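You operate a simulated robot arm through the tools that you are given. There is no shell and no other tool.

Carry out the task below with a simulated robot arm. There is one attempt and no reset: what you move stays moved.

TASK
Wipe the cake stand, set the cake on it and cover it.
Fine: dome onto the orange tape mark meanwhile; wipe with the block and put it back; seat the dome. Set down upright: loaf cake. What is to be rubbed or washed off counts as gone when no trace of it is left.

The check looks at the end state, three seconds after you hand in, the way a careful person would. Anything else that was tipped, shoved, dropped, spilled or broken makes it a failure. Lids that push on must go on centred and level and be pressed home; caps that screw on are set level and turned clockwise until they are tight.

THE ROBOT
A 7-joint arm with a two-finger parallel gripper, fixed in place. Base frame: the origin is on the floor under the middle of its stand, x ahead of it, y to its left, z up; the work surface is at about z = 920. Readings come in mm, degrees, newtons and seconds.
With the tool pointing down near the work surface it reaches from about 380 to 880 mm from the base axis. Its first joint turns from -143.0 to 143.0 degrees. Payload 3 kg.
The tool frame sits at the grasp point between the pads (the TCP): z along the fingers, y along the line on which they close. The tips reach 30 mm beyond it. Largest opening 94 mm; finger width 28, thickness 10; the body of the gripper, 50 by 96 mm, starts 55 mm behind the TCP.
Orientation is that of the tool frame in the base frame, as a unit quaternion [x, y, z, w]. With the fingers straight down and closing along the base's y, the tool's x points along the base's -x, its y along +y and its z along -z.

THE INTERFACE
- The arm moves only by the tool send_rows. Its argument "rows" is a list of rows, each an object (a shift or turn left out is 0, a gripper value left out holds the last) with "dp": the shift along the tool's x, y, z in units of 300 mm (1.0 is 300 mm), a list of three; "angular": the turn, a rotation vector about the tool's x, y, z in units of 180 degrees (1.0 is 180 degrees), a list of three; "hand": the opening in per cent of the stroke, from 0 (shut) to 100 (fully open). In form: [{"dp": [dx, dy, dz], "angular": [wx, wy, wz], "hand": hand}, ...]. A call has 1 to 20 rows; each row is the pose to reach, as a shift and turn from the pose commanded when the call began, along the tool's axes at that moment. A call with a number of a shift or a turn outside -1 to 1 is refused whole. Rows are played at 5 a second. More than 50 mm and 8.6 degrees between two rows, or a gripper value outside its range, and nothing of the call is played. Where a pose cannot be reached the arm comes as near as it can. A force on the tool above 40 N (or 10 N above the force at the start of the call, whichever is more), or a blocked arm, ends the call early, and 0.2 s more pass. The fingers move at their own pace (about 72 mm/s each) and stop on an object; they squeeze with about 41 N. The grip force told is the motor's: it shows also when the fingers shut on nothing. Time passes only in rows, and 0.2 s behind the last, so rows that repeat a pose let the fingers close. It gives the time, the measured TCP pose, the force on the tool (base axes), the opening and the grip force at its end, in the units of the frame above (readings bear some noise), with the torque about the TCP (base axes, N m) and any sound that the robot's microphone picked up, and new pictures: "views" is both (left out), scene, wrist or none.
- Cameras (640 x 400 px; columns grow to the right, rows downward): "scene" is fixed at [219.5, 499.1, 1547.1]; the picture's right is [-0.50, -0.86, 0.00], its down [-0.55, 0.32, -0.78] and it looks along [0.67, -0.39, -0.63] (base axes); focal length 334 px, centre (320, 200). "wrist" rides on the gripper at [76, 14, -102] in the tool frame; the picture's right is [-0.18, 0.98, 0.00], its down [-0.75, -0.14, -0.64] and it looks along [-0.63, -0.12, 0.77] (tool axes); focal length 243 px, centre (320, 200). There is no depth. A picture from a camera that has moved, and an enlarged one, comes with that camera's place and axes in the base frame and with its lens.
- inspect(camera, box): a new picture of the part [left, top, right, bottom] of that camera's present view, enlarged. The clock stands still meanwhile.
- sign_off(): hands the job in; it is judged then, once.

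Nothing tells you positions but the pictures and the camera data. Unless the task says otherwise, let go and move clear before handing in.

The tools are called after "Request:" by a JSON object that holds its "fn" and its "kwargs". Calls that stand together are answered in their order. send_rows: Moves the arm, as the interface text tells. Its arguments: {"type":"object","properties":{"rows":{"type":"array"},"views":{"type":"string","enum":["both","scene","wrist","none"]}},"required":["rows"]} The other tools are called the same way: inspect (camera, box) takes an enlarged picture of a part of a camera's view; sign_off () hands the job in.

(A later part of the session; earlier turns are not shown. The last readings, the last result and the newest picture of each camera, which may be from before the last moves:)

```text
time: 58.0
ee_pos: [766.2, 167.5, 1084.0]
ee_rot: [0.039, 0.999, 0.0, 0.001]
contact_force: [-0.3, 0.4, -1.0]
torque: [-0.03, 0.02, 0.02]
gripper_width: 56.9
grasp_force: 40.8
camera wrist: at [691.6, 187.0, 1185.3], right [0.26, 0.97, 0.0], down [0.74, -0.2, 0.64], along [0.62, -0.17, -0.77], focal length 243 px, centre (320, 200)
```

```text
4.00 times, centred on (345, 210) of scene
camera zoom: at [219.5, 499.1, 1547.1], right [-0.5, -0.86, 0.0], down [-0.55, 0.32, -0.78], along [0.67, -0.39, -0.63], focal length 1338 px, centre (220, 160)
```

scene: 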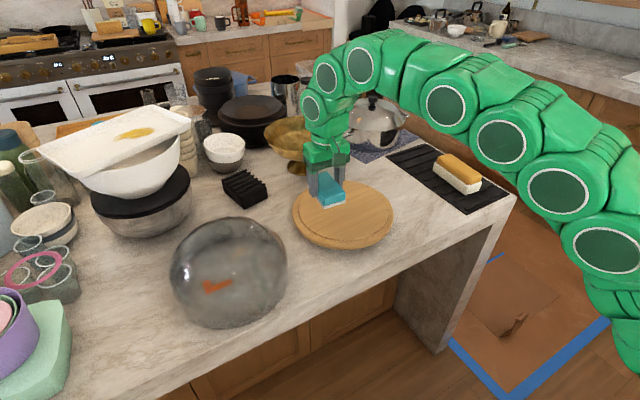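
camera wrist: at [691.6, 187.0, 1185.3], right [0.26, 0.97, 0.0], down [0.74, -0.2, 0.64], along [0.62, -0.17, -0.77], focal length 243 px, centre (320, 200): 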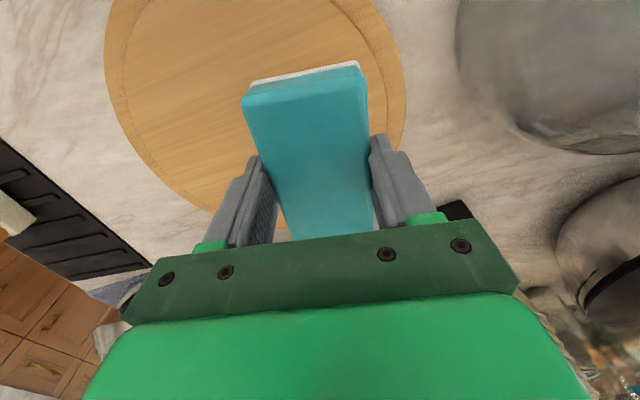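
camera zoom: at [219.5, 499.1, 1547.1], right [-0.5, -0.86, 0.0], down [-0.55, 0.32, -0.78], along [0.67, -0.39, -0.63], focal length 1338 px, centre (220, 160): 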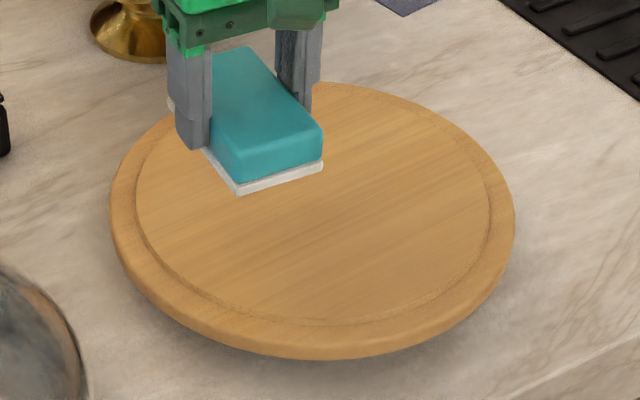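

The stand looks clean. I'll carry the block back above its home position and inspect the whole stand on the way.

Request:
{"fn": "send_rows", "kwargs": {"rows": [{"dp": [0.012, -0.09, 0]}, {"dp": [0.026, -0.19, 0]}, {"dp": [0.04, -0.29, 0]}, {"dp": [0.055, -0.4, 0]}, {"dp": [0.07, -0.51, 0]}, {"dp": [0.085, -0.62, 0]}, {"dp": [0.1, -0.73, 0]}, {"dp": [0.115, -0.84, 0]}, {"dp": [0.13, -0.94, 0.03]}, {"dp": [0.138, -0.997, 0.07]}, {"dp": [0.138, -0.997, 0.113]}, {"dp": [0.138, -0.997, 0.113]}], "views": "both"}}

Request:
{"fn": "inspect", "kwargs": {"camera": "scene", "box": [285, 170, 405, 255]}}

Request:
{"fn": "inspect", "kwargs": {"camera": "wrist", "box": [400, 0, 640, 240]}}

Request:
{"fn": "inspect", "kwargs": {"camera": "scene", "box": [390, 120, 480, 210]}}

```text
time: 60.6
ee_pos: [702.1, -131.1, 1048.3]
ee_rot: [0.039, 0.999, -0.001, 0.001]
contact_force: [0.6, -0.4, -0.9]
torque: [0.02, 0.01, 0.0]
gripper_width: 56.8
grasp_force: 40.6
camera wrist: at [627.6, -110.8, 1151.2], right [0.26, 0.97, 0.0], down [0.74, -0.2, 0.64], along [0.62, -0.17, -0.77], focal length 243 px, centre (320, 200)
```

scene: 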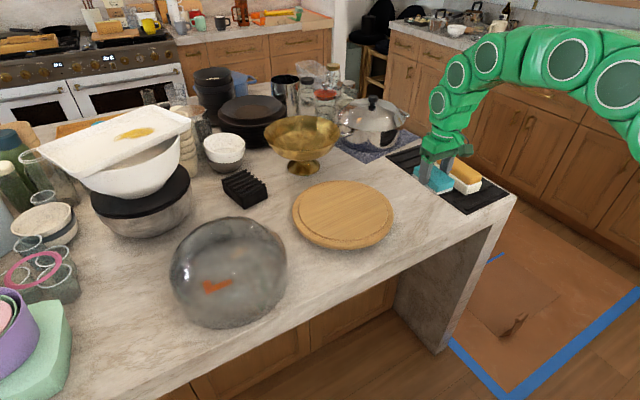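
wrist: 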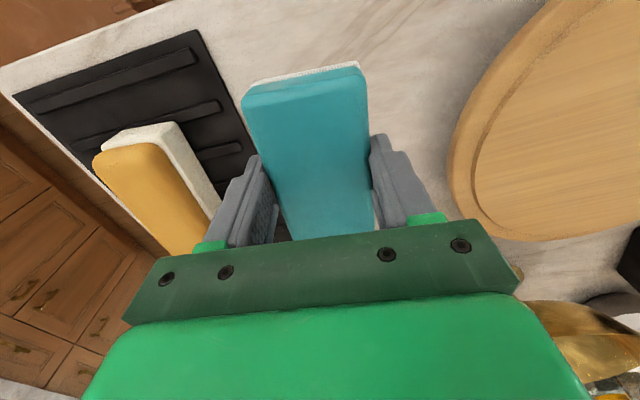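

```text
4.71 times, centred on (345, 212) of scene
camera zoom: at [219.5, 499.1, 1547.1], right [-0.5, -0.86, 0.0], down [-0.55, 0.32, -0.78], along [0.67, -0.39, -0.63], focal length 1574 px, centre (202, 141)
```

zoom: 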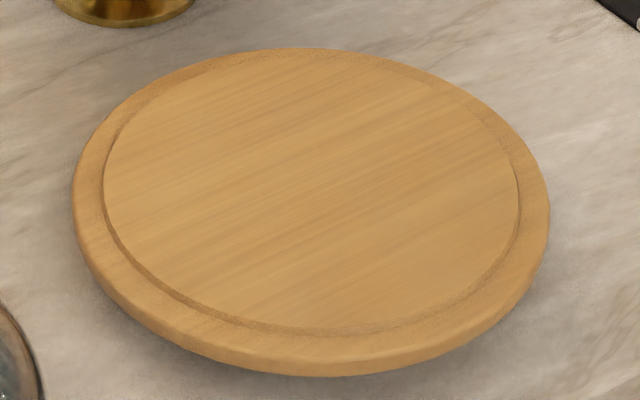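

```text
1.67 times, centred on (520, 120) of wrist
camera zoom: at [627.6, -110.8, 1151.2], right [0.26, 0.97, 0.0], down [0.74, -0.2, 0.64], along [0.62, -0.17, -0.77], focal length 404 px, centre (-13, 333)
```

zoom: 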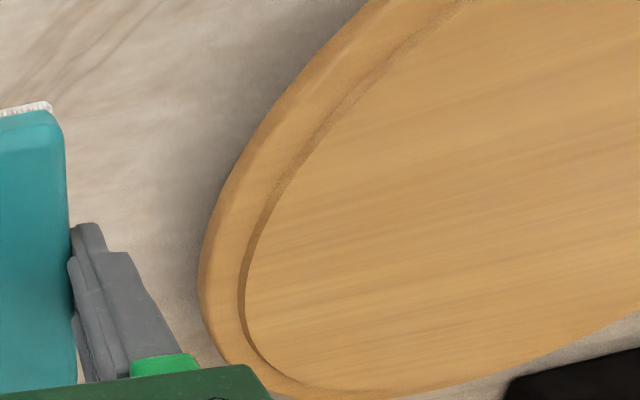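

```text
4.44 times, centred on (435, 165) of scene
camera zoom: at [219.5, 499.1, 1547.1], right [-0.5, -0.86, 0.0], down [-0.55, 0.32, -0.78], along [0.67, -0.39, -0.63], focal length 1487 px, centre (-191, 356)
```

zoom: 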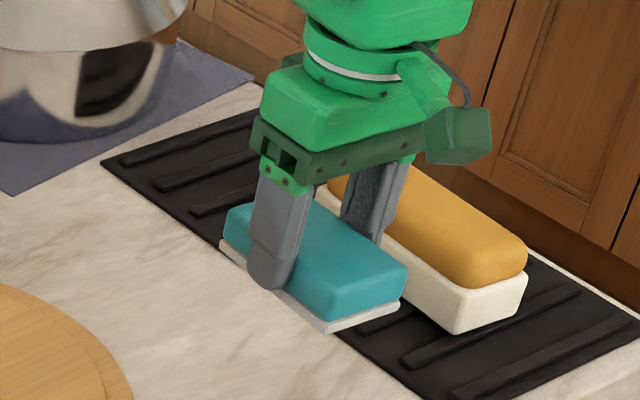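

The stand is entirely clean, with a raised inner disc that the dome sits around. I'll correct y by +4 mm and lower the block back onto its original spot.

Request:
{"fn": "send_rows", "kwargs": {"rows": [{"dp": [0.001, 0.0133, 0.06]}, {"dp": [0.001, 0.0133, 0.13]}, {"dp": [0.001, 0.0133, 0.2]}, {"dp": [0.001, 0.0133, 0.25]}, {"dp": [0.001, 0.0133, 0.275]}, {"dp": [0.001, 0.0133, 0.2833]}, {"dp": [0.001, 0.0133, 0.2833]}], "views": "both"}}

Request:
{"fn": "inspect", "kwargs": {"camera": "scene", "box": [400, 180, 460, 230]}}

```text
time: 62.2
ee_pos: [703.7, -127.1, 963.9]
ee_rot: [0.039, 0.999, -0.001, 0.001]
contact_force: [-0.4, 0.2, -0.6]
torque: [-0.01, -0.03, -0.04]
gripper_width: 56.8
grasp_force: 41.3
camera wrist: at [628.9, -106.1, 1065.8], right [0.26, 0.97, 0.0], down [0.74, -0.2, 0.64], along [0.62, -0.17, -0.77], focal length 243 px, centre (320, 200)
```

scene: 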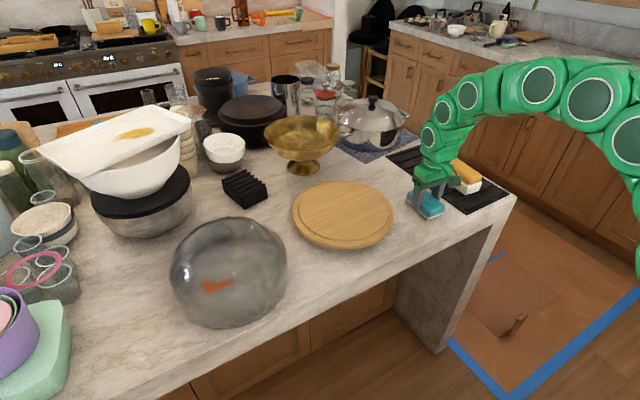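
wrist: 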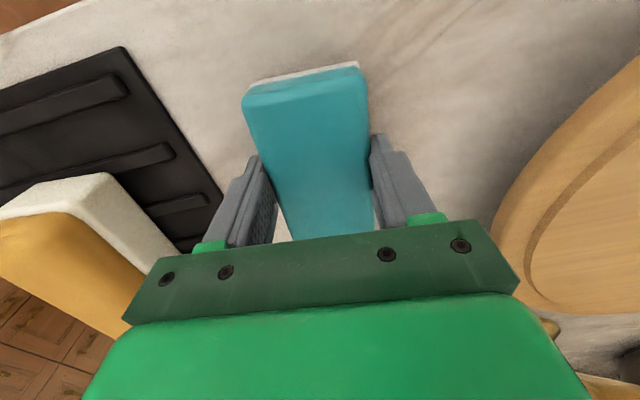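

```text
8.00 times, centred on (430, 205) of scene
camera zoom: at [219.5, 499.1, 1547.1], right [-0.5, -0.86, 0.0], down [-0.55, 0.32, -0.78], along [0.67, -0.39, -0.63], focal length 2676 px, centre (-560, 160)
```

zoom: 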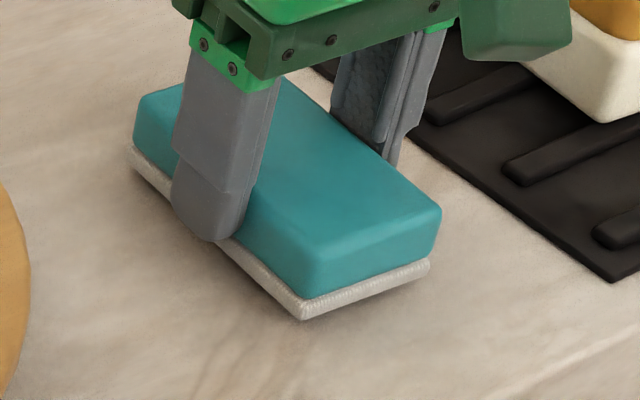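

Request:
{"fn": "send_rows", "kwargs": {"rows": [{"dp": [0.0037, -0.0043, 0.005]}, {"dp": [0.0037, -0.0043, 0.009]}, {"dp": [0.0037, -0.0043, 0.0115]}, {"dp": [0.0037, -0.0043, 0.014]}, {"dp": [0.0037, -0.0043, 0.014]}], "views": "none"}}

```text
time: 63.4
ee_pos: [701.5, -127.5, 959.8]
ee_rot: [0.039, 0.999, 0.0, 0.001]
contact_force: [-0.1, 0.9, -1.1]
torque: [0.01, 0.0, -0.01]
gripper_width: 56.9
grasp_force: 40.8
```

Request:
{"fn": "send_rows", "kwargs": {"rows": [{"dp": [0, 0, 0.0025]}, {"dp": [0, 0, 0.005]}, {"dp": [0, 0, 0.005]}], "views": "none"}}

```text
time: 64.2
ee_pos: [700.4, -128.0, 959.2]
ee_rot: [0.039, 0.999, 0.0, 0.0]
contact_force: [0.5, 0.6, -0.3]
torque: [-0.03, -0.06, -0.03]
gripper_width: 56.7
grasp_force: 40.8
```

Request:
{"fn": "send_rows", "kwargs": {"rows": [{"dp": [0, 0, 0.0025]}, {"dp": [0, 0, 0.005]}, {"dp": [0, 0, 0.005]}], "views": "scene"}}

Request:
{"fn": "inspect", "kwargs": {"camera": "scene", "box": [400, 180, 460, 230]}}

```text
time: 65.0
ee_pos: [701.4, -127.5, 957.0]
ee_rot: [0.039, 0.999, 0.0, 0.003]
contact_force: [-2.2, -4.5, 24.5]
torque: [-0.09, 0.49, 0.0]
gripper_width: 56.8
grasp_force: 40.8
```

scene: 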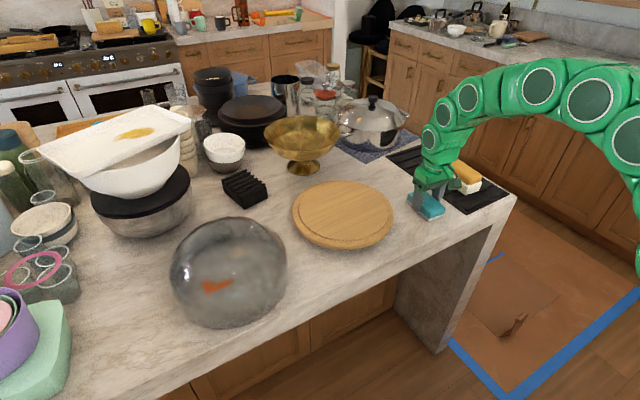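

```text
8.00 times, centred on (430, 205) of scene
camera zoom: at [219.5, 499.1, 1547.1], right [-0.5, -0.86, 0.0], down [-0.55, 0.32, -0.78], along [0.67, -0.39, -0.63], focal length 2676 px, centre (-560, 160)
```

zoom: 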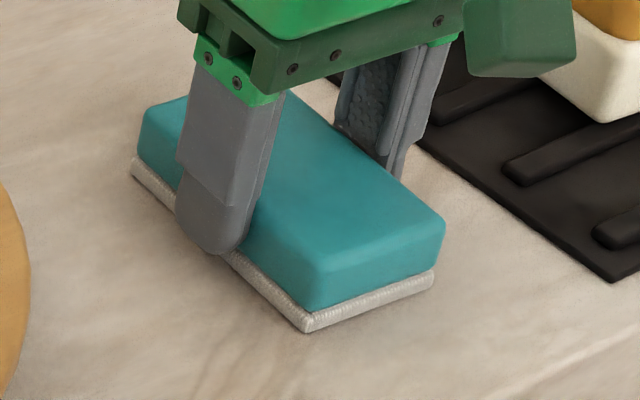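

The block is down exactly where it was. I'll relieve the pressure slightly, open and rise.

Request:
{"fn": "send_rows", "kwargs": {"rows": [{"dp": [0, 0, -0.004]}, {"dp": [0, 0, -0.004], "hand": 65}, {"dp": [0, 0, -0.004], "hand": 85}, {"dp": [0, 0, -0.004], "hand": 85}, {"dp": [0, 0, -0.004], "hand": 85}], "views": "none"}}

Request:
{"fn": "send_rows", "kwargs": {"rows": [{"dp": [0, 0, -0.05]}, {"dp": [0, 0, -0.12]}, {"dp": [0, 0, -0.22]}, {"dp": [0, 0, -0.34]}, {"dp": [0, 0, -0.46]}, {"dp": [0, 0, -0.6]}, {"dp": [0, 0, -0.7]}, {"dp": [0.05, -0.1, -0.8]}, {"dp": [0.1, -0.2, -0.85]}, {"dp": [0.15, -0.25, -0.85]}, {"dp": [0.15, -0.25, -0.85]}], "views": "both"}}

Request:
{"fn": "inspect", "kwargs": {"camera": "scene", "box": [400, 180, 460, 230]}}

Request:
{"fn": "inspect", "kwargs": {"camera": "wrist", "box": [160, 0, 480, 240]}}

Request:
{"fn": "inspect", "kwargs": {"camera": "scene", "box": [425, 145, 495, 205]}}

```text
time: 66.2
ee_pos: [701.1, -127.0, 957.2]
ee_rot: [0.04, 0.999, 0.0, 0.002]
contact_force: [0.3, -0.3, -0.4]
torque: [0.0, 0.0, 0.02]
gripper_width: 80.0
grasp_force: 0.1
```

```text
time: 68.6
ee_pos: [649.3, -199.1, 1214.6]
ee_rot: [0.039, 0.999, 0.0, 0.001]
contact_force: [0.0, -0.3, 0.9]
torque: [-0.03, 0.02, 0.0]
gripper_width: 79.8
grasp_force: 0.1
camera wrist: at [575.9, -178.3, 1316.3], right [0.26, 0.97, 0.0], down [0.74, -0.2, 0.64], along [0.62, -0.17, -0.77], focal length 243 px, centre (320, 200)
```

scene: 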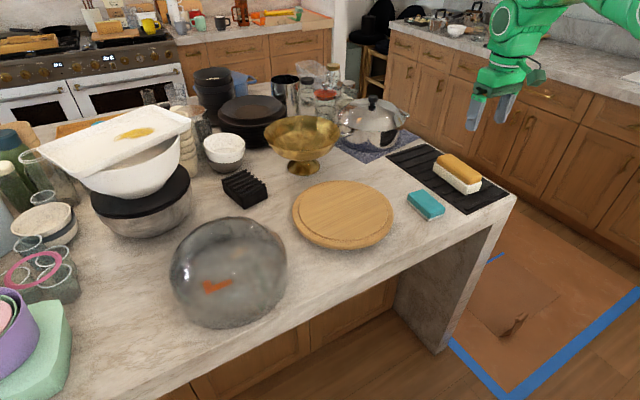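
wrist: 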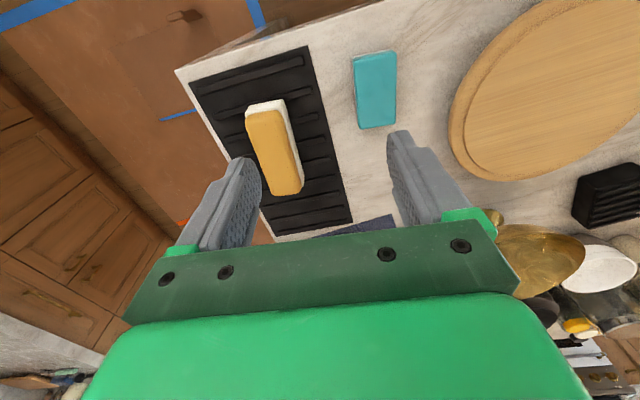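

```text
8.00 times, centred on (430, 205) of scene
camera zoom: at [219.5, 499.1, 1547.1], right [-0.5, -0.86, 0.0], down [-0.55, 0.32, -0.78], along [0.67, -0.39, -0.63], focal length 2676 px, centre (-560, 160)
```

zoom: 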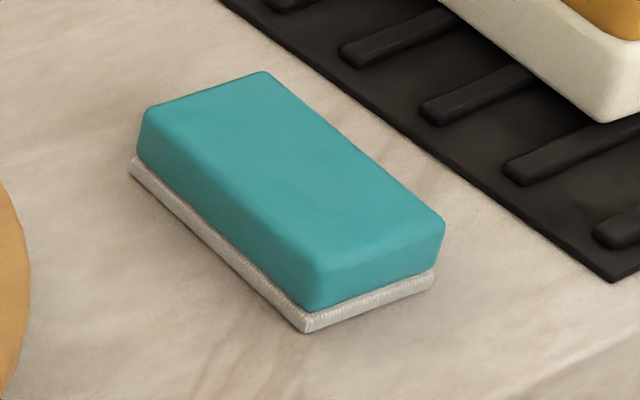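

```text
1.67 times, centred on (320, 120) of wrist
camera zoom: at [575.9, -178.3, 1316.3], right [0.26, 0.97, 0.0], down [0.74, -0.2, 0.64], along [0.62, -0.17, -0.77], focal length 404 px, centre (320, 333)
```

zoom: 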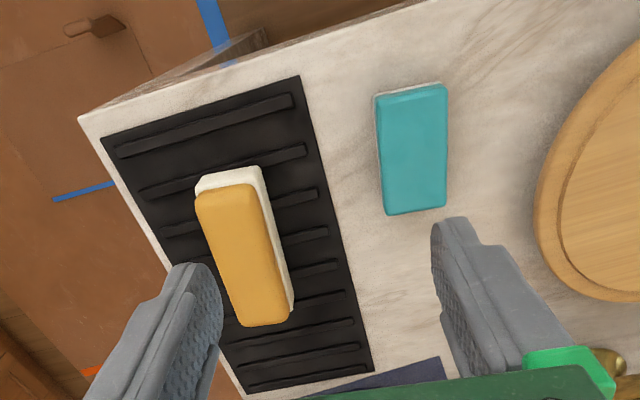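

```text
6.67 times, centred on (460, 175) of scene
camera zoom: at [219.5, 499.1, 1547.1], right [-0.5, -0.86, 0.0], down [-0.55, 0.32, -0.78], along [0.67, -0.39, -0.63], focal length 2230 px, centre (-613, 367)
```

zoom: 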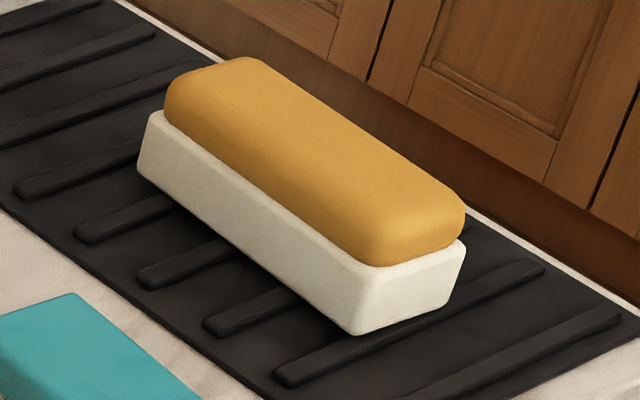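

The block is back in place. Next is the loaf: about 142×52 mm, centred near (742, −294), cream body with the golden crust on top, already upright. I'll move above it.

Request:
{"fn": "send_rows", "kwargs": {"rows": [{"dp": [-0.06, -0.05, 0.08], "hand": 100}, {"dp": [-0.12, -0.1, 0.17]}, {"dp": [-0.18, -0.16, 0.25]}, {"dp": [-0.24, -0.22, 0.33]}, {"dp": [-0.3, -0.27, 0.39]}, {"dp": [-0.333, -0.291, 0.415]}, {"dp": [-0.333, -0.291, 0.415]}], "views": "both"}}

Request:
{"fn": "inspect", "kwargs": {"camera": "wrist", "box": [200, 0, 440, 200]}}

Request:
{"fn": "inspect", "kwargs": {"camera": "scene", "box": [410, 120, 500, 210]}}

```text
time: 70.2
ee_pos: [743.3, -292.4, 1087.4]
ee_rot: [0.04, 0.999, 0.001, 0.0]
contact_force: [0.3, 0.3, -0.1]
torque: [-0.01, 0.04, 0.02]
gripper_width: 93.9
grasp_force: 0.1
camera wrist: at [669.7, -273.0, 1191.0], right [0.26, 0.97, 0.0], down [0.74, -0.2, 0.64], along [0.62, -0.17, -0.77], focal length 243 px, centre (320, 200)
```

scene: 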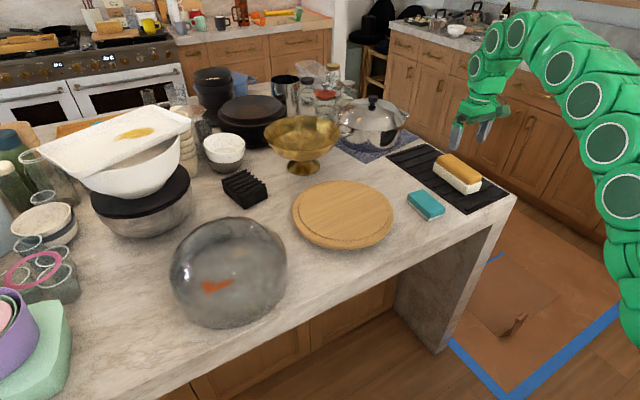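
wrist: 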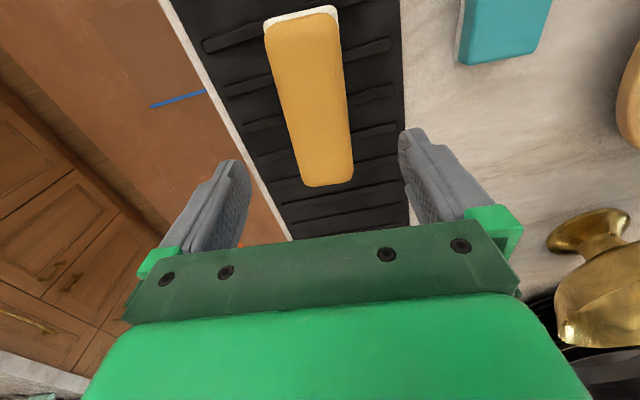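

```text
2.00 times, centred on (320, 100) of wrist
camera zoom: at [669.7, -273.0, 1191.0], right [0.26, 0.97, 0.0], down [0.74, -0.2, 0.64], along [0.62, -0.17, -0.77], focal length 485 px, centre (320, 400)
```

zoom: 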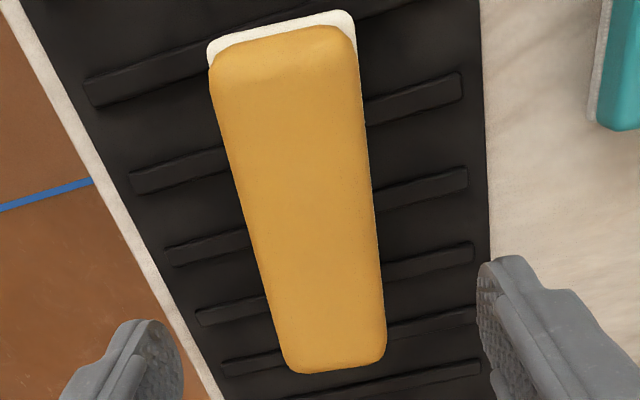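

```text
4.44 times, centred on (455, 165) of scene
camera zoom: at [219.5, 499.1, 1547.1], right [-0.5, -0.86, 0.0], down [-0.55, 0.32, -0.78], along [0.67, -0.39, -0.63], focal length 1487 px, centre (-280, 356)
```

zoom: 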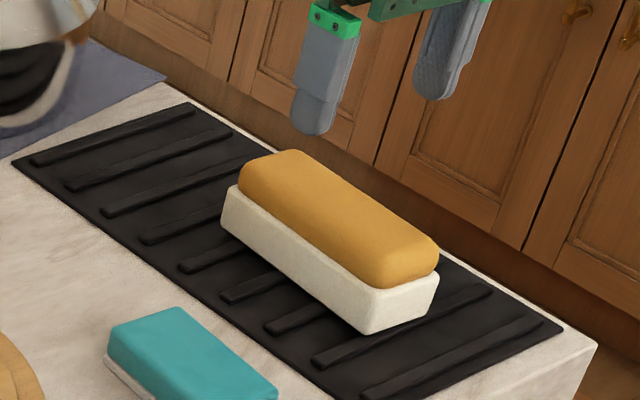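

The loaf is centred near (744, −295) with −5.5° yaw. Descending around it with the hand fully open, first stopping with the tips about mid-body.

Request:
{"fn": "send_rows", "kwargs": {"rows": [{"dp": [-0.004, -0.0097, 0.1], "angular": [0, 0, 0.0055]}, {"dp": [-0.004, -0.0097, 0.2], "angular": [0, 0, 0.0055]}, {"dp": [-0.004, -0.0097, 0.28], "angular": [0, 0, 0.0055]}, {"dp": [-0.004, -0.0097, 0.34], "angular": [0, 0, 0.0055]}, {"dp": [-0.004, -0.0097, 0.3747], "angular": [0, 0, 0.0055]}, {"dp": [-0.004, -0.0097, 0.3747], "angular": [0, 0, 0.0055]}], "views": "both"}}

Request:
{"fn": "inspect", "kwargs": {"camera": "wrist", "box": [200, 40, 440, 240]}}

Request:
{"fn": "inspect", "kwargs": {"camera": "scene", "box": [410, 130, 500, 210]}}

```text
time: 71.6
ee_pos: [745.7, -297.2, 974.1]
ee_rot: [0.048, 0.999, 0.001, 0.001]
contact_force: [0.2, 0.3, 0.7]
torque: [0.02, -0.01, -0.03]
gripper_width: 93.8
grasp_force: 0.0
camera wrist: at [671.6, -274.9, 1077.4], right [0.28, 0.96, 0.0], down [0.74, -0.21, 0.64], along [0.62, -0.18, -0.77], focal length 243 px, centre (320, 200)
```

scene: 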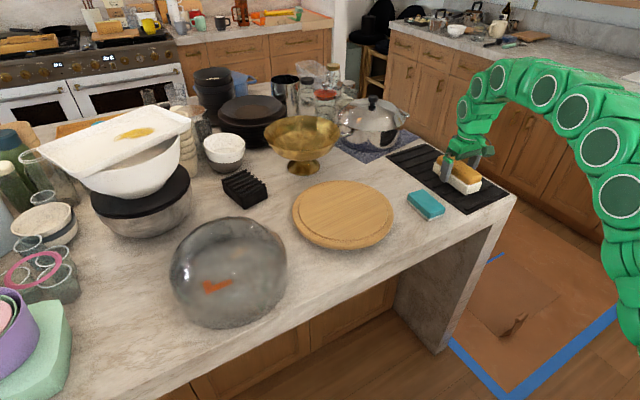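
wrist: 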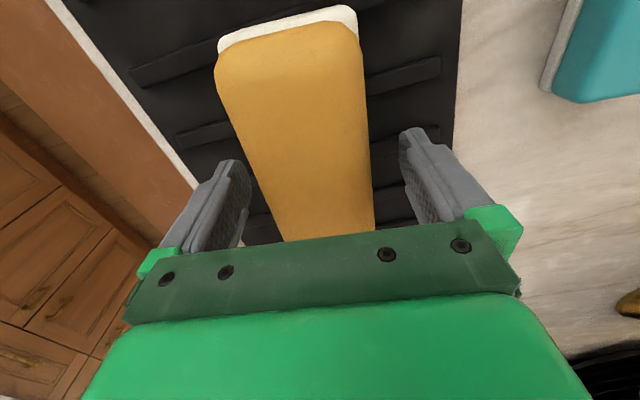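

```text
2.00 times, centred on (320, 140) of wrist
camera zoom: at [671.6, -274.9, 1077.4], right [0.28, 0.96, 0.0], down [0.74, -0.21, 0.64], along [0.62, -0.18, -0.77], focal length 485 px, centre (320, 320)
```

zoom: 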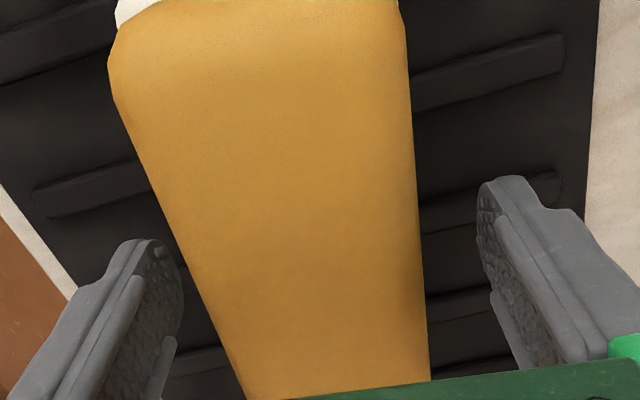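

```text
5.00 times, centred on (455, 170) of scene
camera zoom: at [219.5, 499.1, 1547.1], right [-0.5, -0.86, 0.0], down [-0.55, 0.32, -0.78], along [0.67, -0.39, -0.63], focal length 1672 px, centre (-355, 350)
```

zoom: 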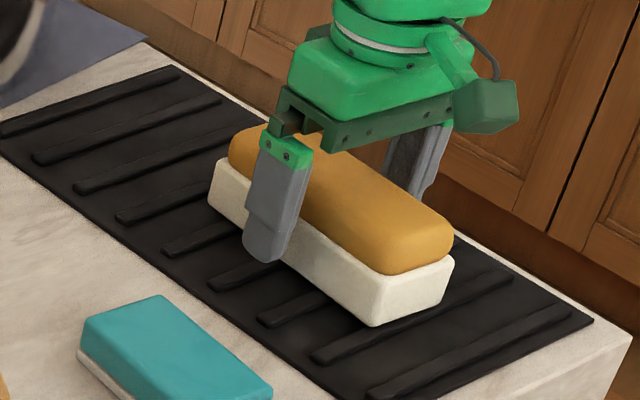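

Request:
{"fn": "send_rows", "kwargs": {"rows": [{"dp": [0, 0, 0.0067], "hand": 100}, {"dp": [0, 0, 0.0117], "hand": 100}, {"dp": [0, 0, 0.0117], "hand": 75}, {"dp": [0, 0, 0.0117], "hand": 60}, {"dp": [0, 0, 0.0117], "hand": 40}, {"dp": [0, 0, 0.0117], "hand": 40}, {"dp": [0, 0, 0.0117], "hand": 40}], "views": "both"}}

Request:
{"fn": "inspect", "kwargs": {"camera": "scene", "box": [410, 130, 500, 210]}}

```text
time: 73.2
ee_pos: [745.2, -297.0, 971.8]
ee_rot: [0.048, 0.999, 0.0, 0.001]
contact_force: [-0.8, -5.1, 1.6]
torque: [-0.01, -0.11, -0.05]
gripper_width: 60.0
grasp_force: 40.5
camera wrist: at [670.6, -275.0, 1074.5], right [0.28, 0.96, 0.0], down [0.74, -0.21, 0.64], along [0.62, -0.18, -0.77], focal length 243 px, centre (320, 200)
```

scene: 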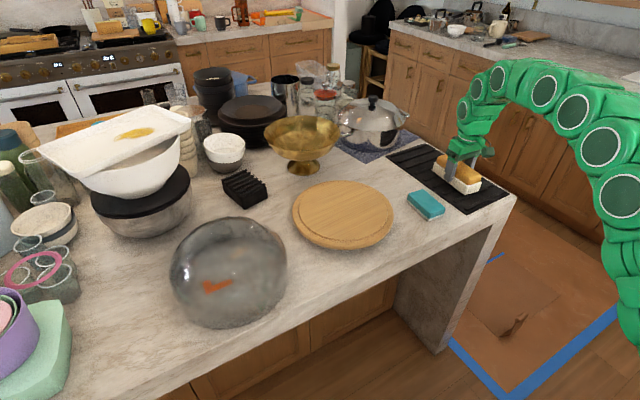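
wrist: 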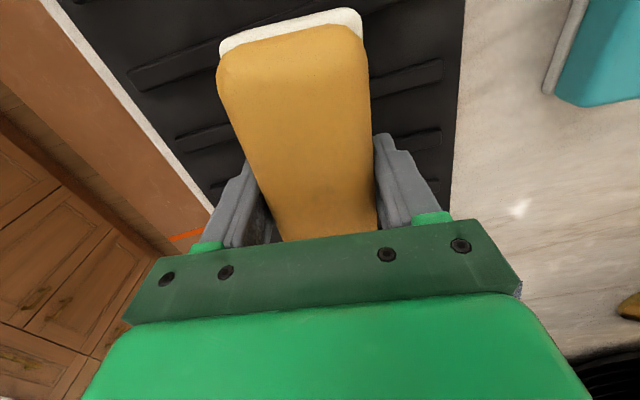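

```text
5.00 times, centred on (455, 170) of scene
camera zoom: at [219.5, 499.1, 1547.1], right [-0.5, -0.86, 0.0], down [-0.55, 0.32, -0.78], along [0.67, -0.39, -0.63], focal length 1672 px, centre (-355, 350)
```

zoom: 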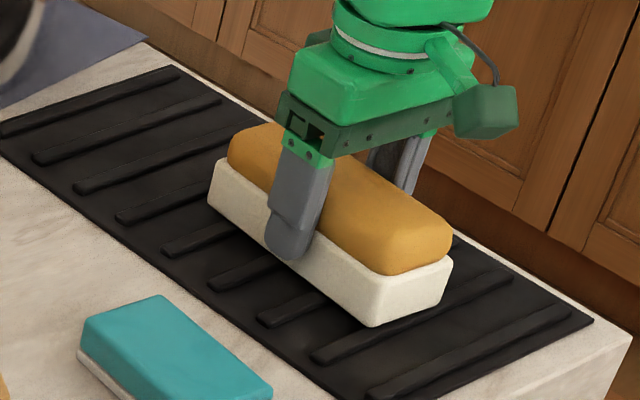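

The loaf is gripped at 60 mm, upright. Lifting slowly.

Request:
{"fn": "send_rows", "kwargs": {"rows": [{"dp": [0, 0, -0.01]}, {"dp": [0, 0, -0.025]}, {"dp": [0, 0, -0.05]}, {"dp": [0, 0, -0.09]}, {"dp": [0, 0, -0.14]}, {"dp": [0, 0, -0.2]}, {"dp": [0, 0, -0.26]}, {"dp": [0, 0, -0.3]}, {"dp": [0, 0, -0.3]}], "views": "both"}}

Request:
{"fn": "inspect", "kwargs": {"camera": "scene", "box": [410, 90, 510, 210]}}

```text
time: 75.2
ee_pos: [745.0, -296.0, 1062.4]
ee_rot: [0.047, 0.999, 0.0, 0.0]
contact_force: [-0.7, 0.1, -2.6]
torque: [0.0, -0.01, 0.03]
gripper_width: 60.3
grasp_force: 40.8
camera wrist: at [671.5, -275.2, 1164.7], right [0.28, 0.96, 0.0], down [0.74, -0.21, 0.64], along [0.62, -0.18, -0.77], focal length 243 px, centre (320, 200)
```

scene: 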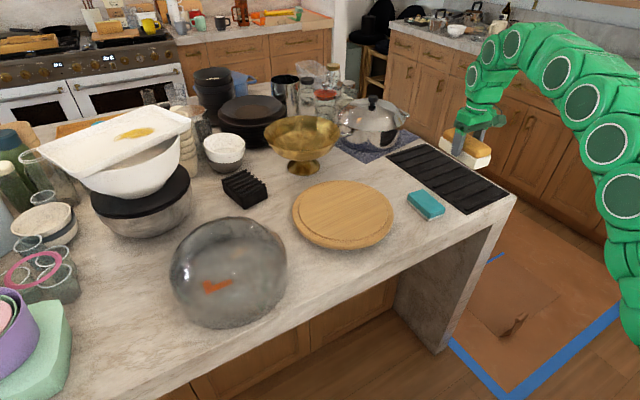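
wrist: 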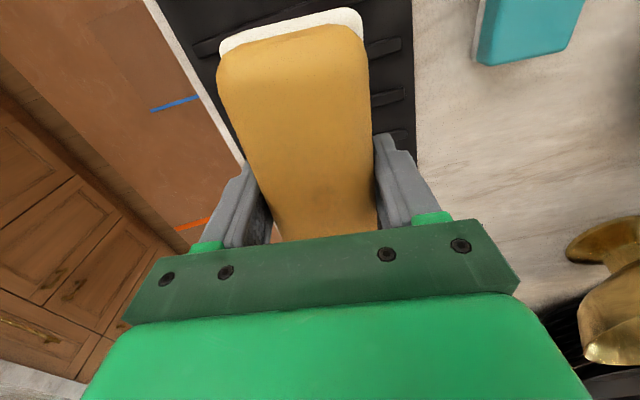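

```text
3.33 times, centred on (460, 150) of scene
camera zoom: at [219.5, 499.1, 1547.1], right [-0.5, -0.86, 0.0], down [-0.55, 0.32, -0.78], along [0.67, -0.39, -0.63], focal length 1115 px, centre (-147, 367)
```

zoom: 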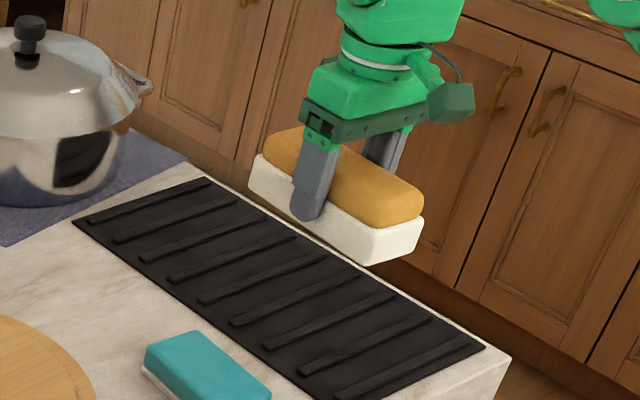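

The loaf hangs level and upright. I'll carry it over to the stand.

Request:
{"fn": "send_rows", "kwargs": {"rows": [{"dp": [0.002, 0.06, 0]}, {"dp": [0.004, 0.14, 0]}, {"dp": [0.006, 0.23, 0]}, {"dp": [0.008, 0.33, 0]}, {"dp": [0.01, 0.43, 0]}, {"dp": [0.012, 0.53, 0]}, {"dp": [0.014, 0.62, 0]}, {"dp": [0.016, 0.688, 0]}], "views": "none"}}

Request:
{"fn": "send_rows", "kwargs": {"rows": [{"dp": [0, 0.08, 0]}, {"dp": [0.001, 0.17, 0]}, {"dp": [0.0015, 0.27, 0]}, {"dp": [0.002, 0.37, 0]}, {"dp": [0.0025, 0.47, 0]}, {"dp": [0.003, 0.56, 0]}, {"dp": [0.0035, 0.63, 0]}, {"dp": [0.0035, 0.6627, 0]}, {"dp": [0.0035, 0.6627, 0]}], "views": "both"}}

Request:
{"fn": "inspect", "kwargs": {"camera": "scene", "box": [280, 120, 410, 260]}}

Request:
{"fn": "inspect", "kwargs": {"camera": "wrist", "box": [100, 0, 540, 250]}}

```text
time: 77.0
ee_pos: [757.2, -89.4, 1061.6]
ee_rot: [0.048, 0.999, 0.0, 0.001]
contact_force: [0.3, -0.4, -3.1]
torque: [0.03, 0.02, -0.03]
gripper_width: 60.1
grasp_force: 40.9
```

```text
time: 79.0
ee_pos: [775.9, 107.1, 1062.2]
ee_rot: [0.047, 0.999, 0.0, 0.001]
contact_force: [0.0, 1.1, -2.6]
torque: [0.02, 0.01, 0.01]
gripper_width: 60.1
grasp_force: 41.0
camera wrist: at [702.9, 129.2, 1164.6], right [0.28, 0.96, 0.0], down [0.74, -0.21, 0.64], along [0.62, -0.18, -0.77], focal length 243 px, centre (320, 200)
```

scene: 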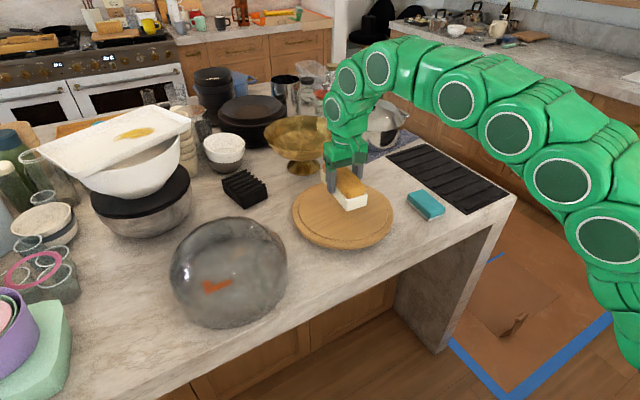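
wrist: 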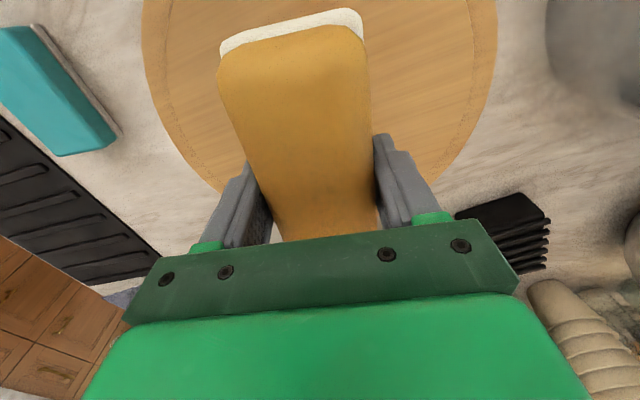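

```text
2.86 times, centred on (345, 190) of scene
camera zoom: at [219.5, 499.1, 1547.1], right [-0.5, -0.86, 0.0], down [-0.55, 0.32, -0.78], along [0.67, -0.39, -0.63], focal length 956 px, centre (249, 229)
```

zoom: 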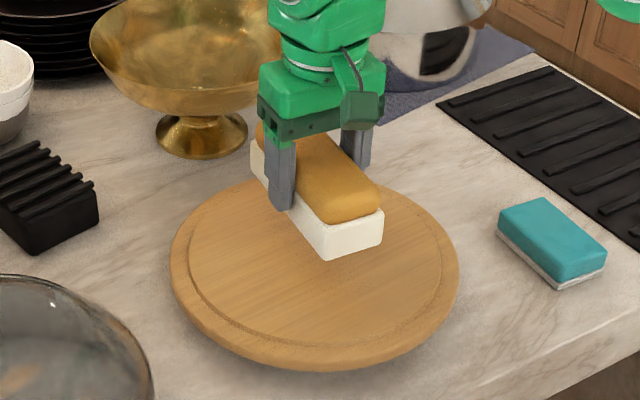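

```text
1.45 times, centred on (320, 125) of wrist
camera zoom: at [702.9, 129.2, 1164.6], right [0.28, 0.96, 0.0], down [0.74, -0.21, 0.64], along [0.62, -0.18, -0.77], focal length 353 px, centre (320, 309)
```

zoom: 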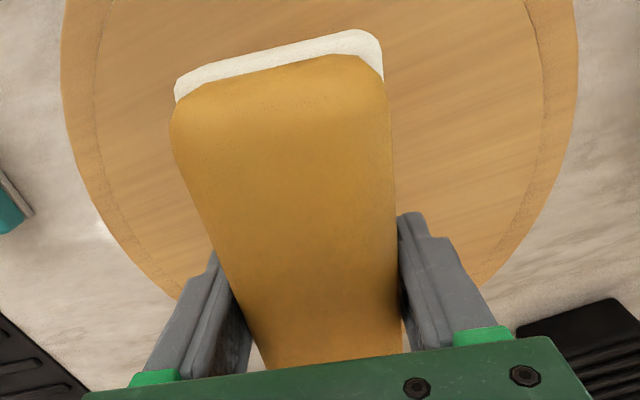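

The loaf is centred over the stand. Lowering it: first most of the way, then in small steps until contact.

Request:
{"fn": "send_rows", "kwargs": {"rows": [{"dp": [-0.003, 0.003, 0.03]}, {"dp": [-0.003, 0.003, 0.07]}, {"dp": [-0.003, 0.003, 0.11]}, {"dp": [-0.003, 0.003, 0.14]}, {"dp": [-0.003, 0.003, 0.155]}, {"dp": [-0.003, 0.003, 0.155]}], "views": "scene"}}

Request:
{"fn": "inspect", "kwargs": {"camera": "scene", "box": [280, 150, 410, 260]}}

```text
time: 80.4
ee_pos: [777.7, 109.1, 1015.4]
ee_rot: [0.047, 0.999, 0.0, -0.001]
contact_force: [0.4, -0.5, -3.5]
torque: [0.04, 0.0, -0.03]
gripper_width: 59.9
grasp_force: 41.0
```

scene: 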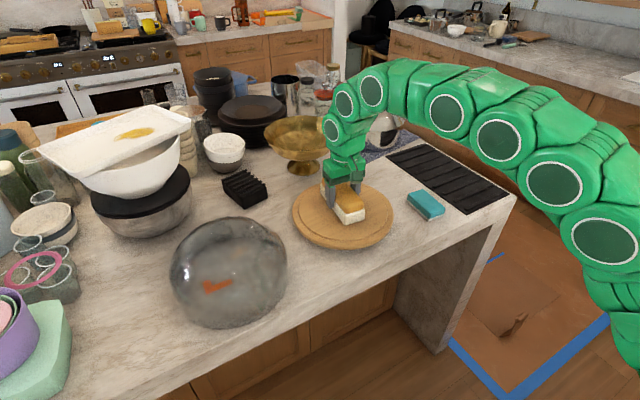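

```text
3.64 times, centred on (345, 205) of scene
camera zoom: at [219.5, 499.1, 1547.1], right [-0.5, -0.86, 0.0], down [-0.55, 0.32, -0.78], along [0.67, -0.39, -0.63], focal length 1216 px, centre (229, 182)
```

zoom: 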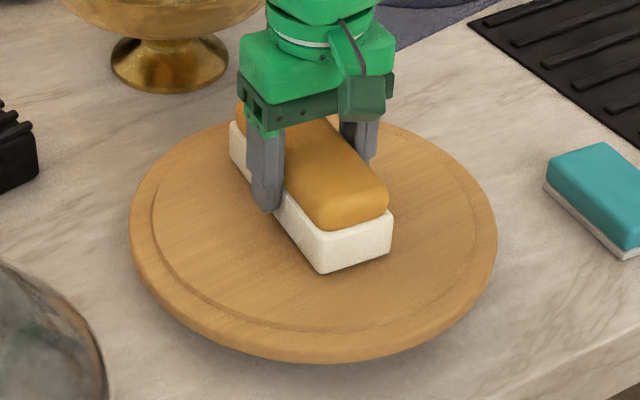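

Request:
{"fn": "send_rows", "kwargs": {"rows": [{"dp": [0, 0, 0.004]}, {"dp": [0, 0, 0.008]}, {"dp": [0, 0, 0.012]}, {"dp": [0, 0, 0.012]}], "views": "none"}}

```text
time: 81.4
ee_pos: [777.4, 109.0, 1013.2]
ee_rot: [0.048, 0.999, 0.0, 0.001]
contact_force: [0.9, 0.0, 14.5]
torque: [0.34, 0.71, 0.02]
gripper_width: 60.0
grasp_force: 40.6
```

The loaf is on the stand (contact felt). Easing off slightly, opening, and rising straight up.

Request:
{"fn": "send_rows", "kwargs": {"rows": [{"dp": [0, 0, -0.003]}, {"dp": [0, 0, -0.003], "hand": 70}, {"dp": [0, 0, -0.003], "hand": 90}, {"dp": [0, 0, -0.003], "hand": 100}, {"dp": [0, 0, -0.003], "hand": 100}], "views": "none"}}

Request:
{"fn": "send_rows", "kwargs": {"rows": [{"dp": [0, 0, -0.03]}, {"dp": [0, 0, -0.08]}, {"dp": [0, 0, -0.15]}, {"dp": [0, 0, -0.23]}, {"dp": [0.02, 0, -0.32]}, {"dp": [0.1, 0, -0.42]}, {"dp": [0.2, 0, -0.5]}, {"dp": [0.3, 0, -0.55]}, {"dp": [0.36, 0, -0.55]}, {"dp": [0.36, 0, -0.55]}], "views": "both"}}

Request:
{"fn": "inspect", "kwargs": {"camera": "scene", "box": [280, 150, 410, 260]}}

Request:
{"fn": "inspect", "kwargs": {"camera": "wrist", "box": [160, 0, 480, 240]}}

```text
time: 82.6
ee_pos: [776.2, 109.3, 1013.4]
ee_rot: [0.047, 0.999, 0.0, 0.001]
contact_force: [0.0, -1.0, -0.9]
torque: [0.0, -0.02, -0.02]
gripper_width: 94.2
grasp_force: 0.1
```

```text
time: 84.8
ee_pos: [668.8, 117.7, 1178.9]
ee_rot: [0.047, 0.999, 0.0, 0.001]
contact_force: [-0.3, 0.0, -0.2]
torque: [-0.01, 0.0, -0.03]
gripper_width: 93.9
grasp_force: 0.0
camera wrist: at [596.1, 139.4, 1280.8], right [0.28, 0.96, 0.0], down [0.74, -0.21, 0.64], along [0.62, -0.18, -0.77], focal length 243 px, centre (320, 200)
```

scene: 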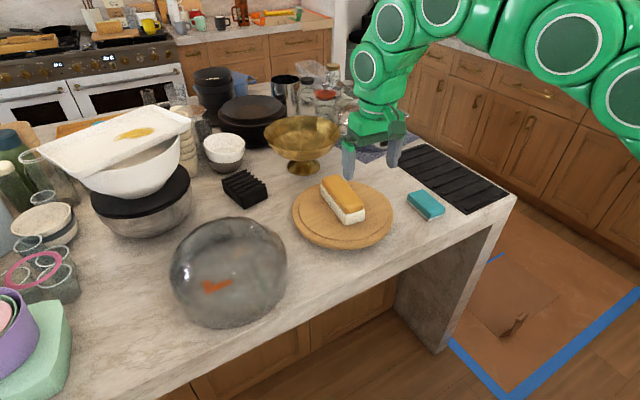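
wrist: 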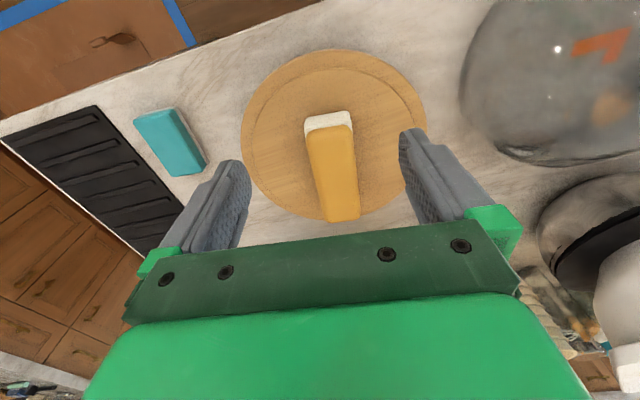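

```text
3.64 times, centred on (345, 205) of scene
camera zoom: at [219.5, 499.1, 1547.1], right [-0.5, -0.86, 0.0], down [-0.55, 0.32, -0.78], along [0.67, -0.39, -0.63], focal length 1216 px, centre (229, 182)
```

zoom: 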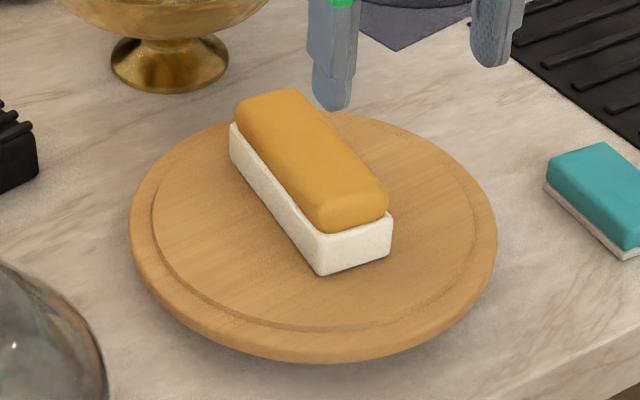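

```text
1.67 times, centred on (320, 120) of wrist
camera zoom: at [596.1, 139.4, 1280.8], right [0.28, 0.96, 0.0], down [0.74, -0.21, 0.64], along [0.62, -0.18, -0.77], focal length 404 px, centre (320, 333)
```

zoom: 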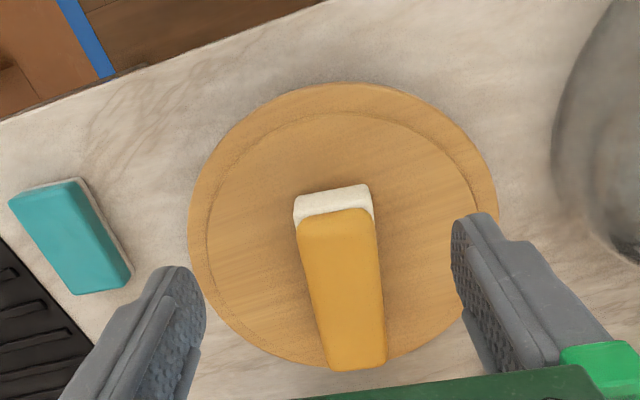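

The loaf sits upright and centred on the stand (base centre ≈ (777, 108)). I'll go back for the dome, returning to the same approach pose and grip orientation I used when setting it down.

Request:
{"fn": "send_rows", "kwargs": {"rows": [{"dp": [0.005, 0.06, -0.005], "angular": [0, 0, -0.02]}, {"dp": [0.012, 0.14, -0.01], "angular": [0, 0, -0.045]}, {"dp": [0.02, 0.24, -0.015], "angular": [0, 0, -0.07]}, {"dp": [0.03, 0.34, -0.02], "angular": [0, 0, -0.1]}, {"dp": [0.04, 0.44, -0.02], "angular": [0, 0, -0.13]}, {"dp": [0.05, 0.55, -0.02], "angular": [0, 0, -0.155]}, {"dp": [0.06, 0.65, -0.02], "angular": [0, 0, -0.175]}, {"dp": [0.067, 0.738, -0.02], "angular": [0, 0, -0.1861]}, {"dp": [0.067, 0.738, -0.02], "angular": [0, 0, -0.1861]}], "views": "none"}}

Request:
{"fn": "send_rows", "kwargs": {"rows": [{"dp": [-0.05, 0.04, 0.014], "angular": [0, -0.015, 0], "hand": 70}, {"dp": [-0.1, 0.08, 0.028], "angular": [0, -0.03, 0], "hand": 70}, {"dp": [-0.16, 0.12, 0.042], "angular": [0, -0.0444, 0], "hand": 70}, {"dp": [-0.208, 0.146, 0.055], "angular": [0, -0.0444, 0], "hand": 70}, {"dp": [-0.208, 0.146, 0.055], "angular": [0, -0.0444, 0], "hand": 70}], "views": "both"}}

Request:
{"fn": "inspect", "kwargs": {"camera": "wrist", "box": [220, 40, 440, 200]}}

```text
time: 86.8
ee_pos: [671.7, 341.8, 1187.0]
ee_rot: [-0.242, 0.97, -0.001, 0.001]
contact_force: [-0.1, 0.1, 0.9]
torque: [0.0, 0.03, -0.02]
gripper_width: 93.9
grasp_force: 0.0
```

```text
time: 88.0
ee_pos: [705.9, 407.8, 1166.9]
ee_rot: [-0.242, 0.968, 0.017, 0.069]
contact_force: [0.5, 0.8, -0.8]
torque: [0.0, -0.03, 0.01]
gripper_width: 65.9
grasp_force: 0.0
camera wrist: at [621.3, 379.7, 1258.4], right [-0.3, 0.95, 0.02], down [0.65, 0.18, 0.74], along [0.7, 0.24, -0.67], focal length 243 px, centre (320, 200)
```

scene: 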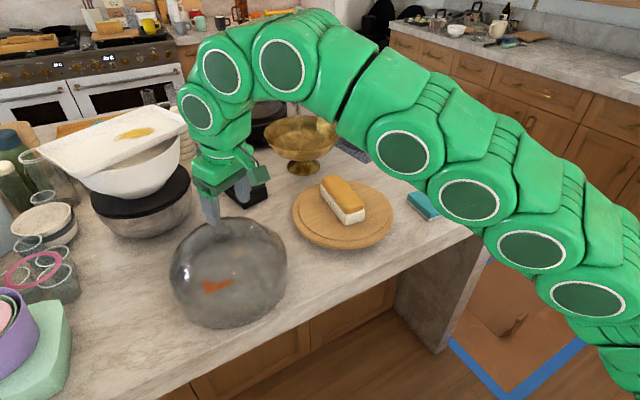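
wrist: 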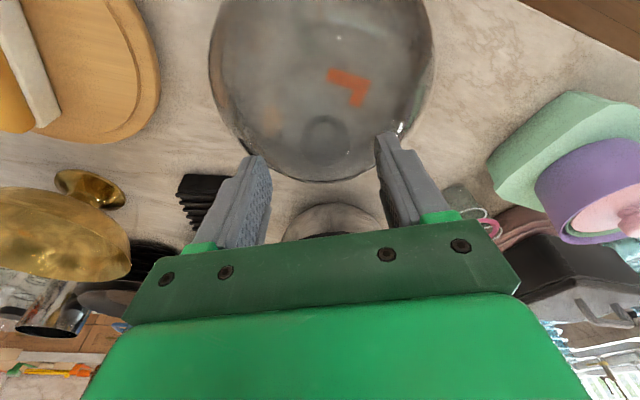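

```text
2.50 times, centred on (330, 120) of wrist
camera zoom: at [621.3, 379.7, 1258.4], right [-0.3, 0.95, 0.02], down [0.65, 0.18, 0.74], along [0.7, 0.24, -0.67], focal length 606 px, centre (295, 400)
```

zoom: 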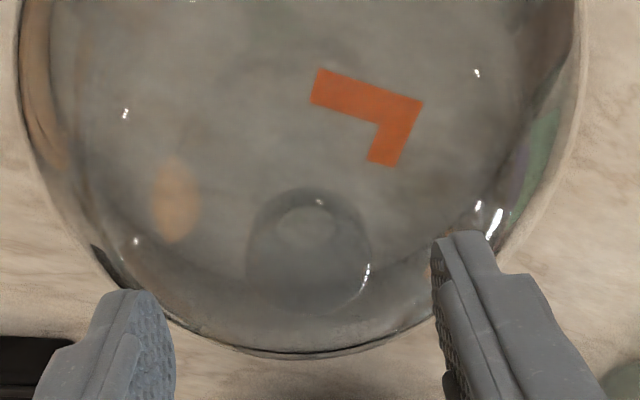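

The mark lies fully under the dome and the knob is between the fingers. Moving in along the reverse of my retreat path.

Request:
{"fn": "send_rows", "kwargs": {"rows": [{"dp": [-0.03, 0.001, 0.05]}, {"dp": [-0.06, 0.002, 0.1]}, {"dp": [-0.08, 0.002, 0.15]}, {"dp": [-0.095, 0.0025, 0.2]}, {"dp": [-0.097, 0.0027, 0.24]}, {"dp": [-0.097, 0.0027, 0.26]}, {"dp": [-0.097, 0.0027, 0.26]}], "views": "both"}}

Request:
{"fn": "inspect", "kwargs": {"camera": "wrist", "box": [240, 80, 400, 200]}}

```text
time: 89.6
ee_pos: [738.9, 428.0, 1094.1]
ee_rot: [-0.243, 0.968, 0.016, 0.068]
contact_force: [0.0, 0.4, 0.0]
torque: [-0.02, -0.02, 0.0]
gripper_width: 66.2
grasp_force: 0.0
camera wrist: at [654.5, 399.2, 1185.4], right [-0.3, 0.95, 0.02], down [0.65, 0.18, 0.74], along [0.7, 0.24, -0.67], focal length 243 px, centre (320, 200)
```

scene: 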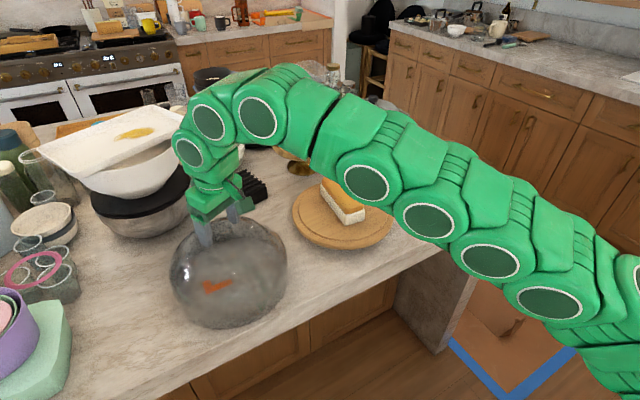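
wrist: 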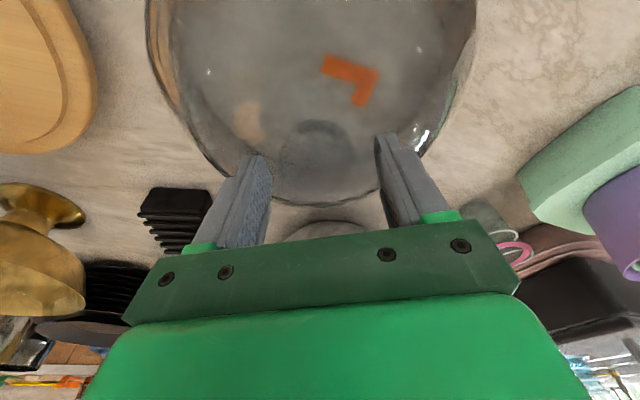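

```text
3.33 times, centred on (320, 140) of wrist
camera zoom: at [654.5, 399.2, 1185.4], right [-0.3, 0.95, 0.02], down [0.65, 0.18, 0.74], along [0.7, 0.24, -0.67], focal length 809 px, centre (320, 400)
```

zoom: 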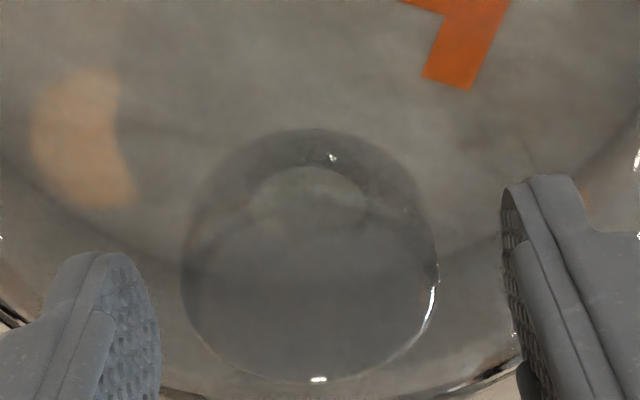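

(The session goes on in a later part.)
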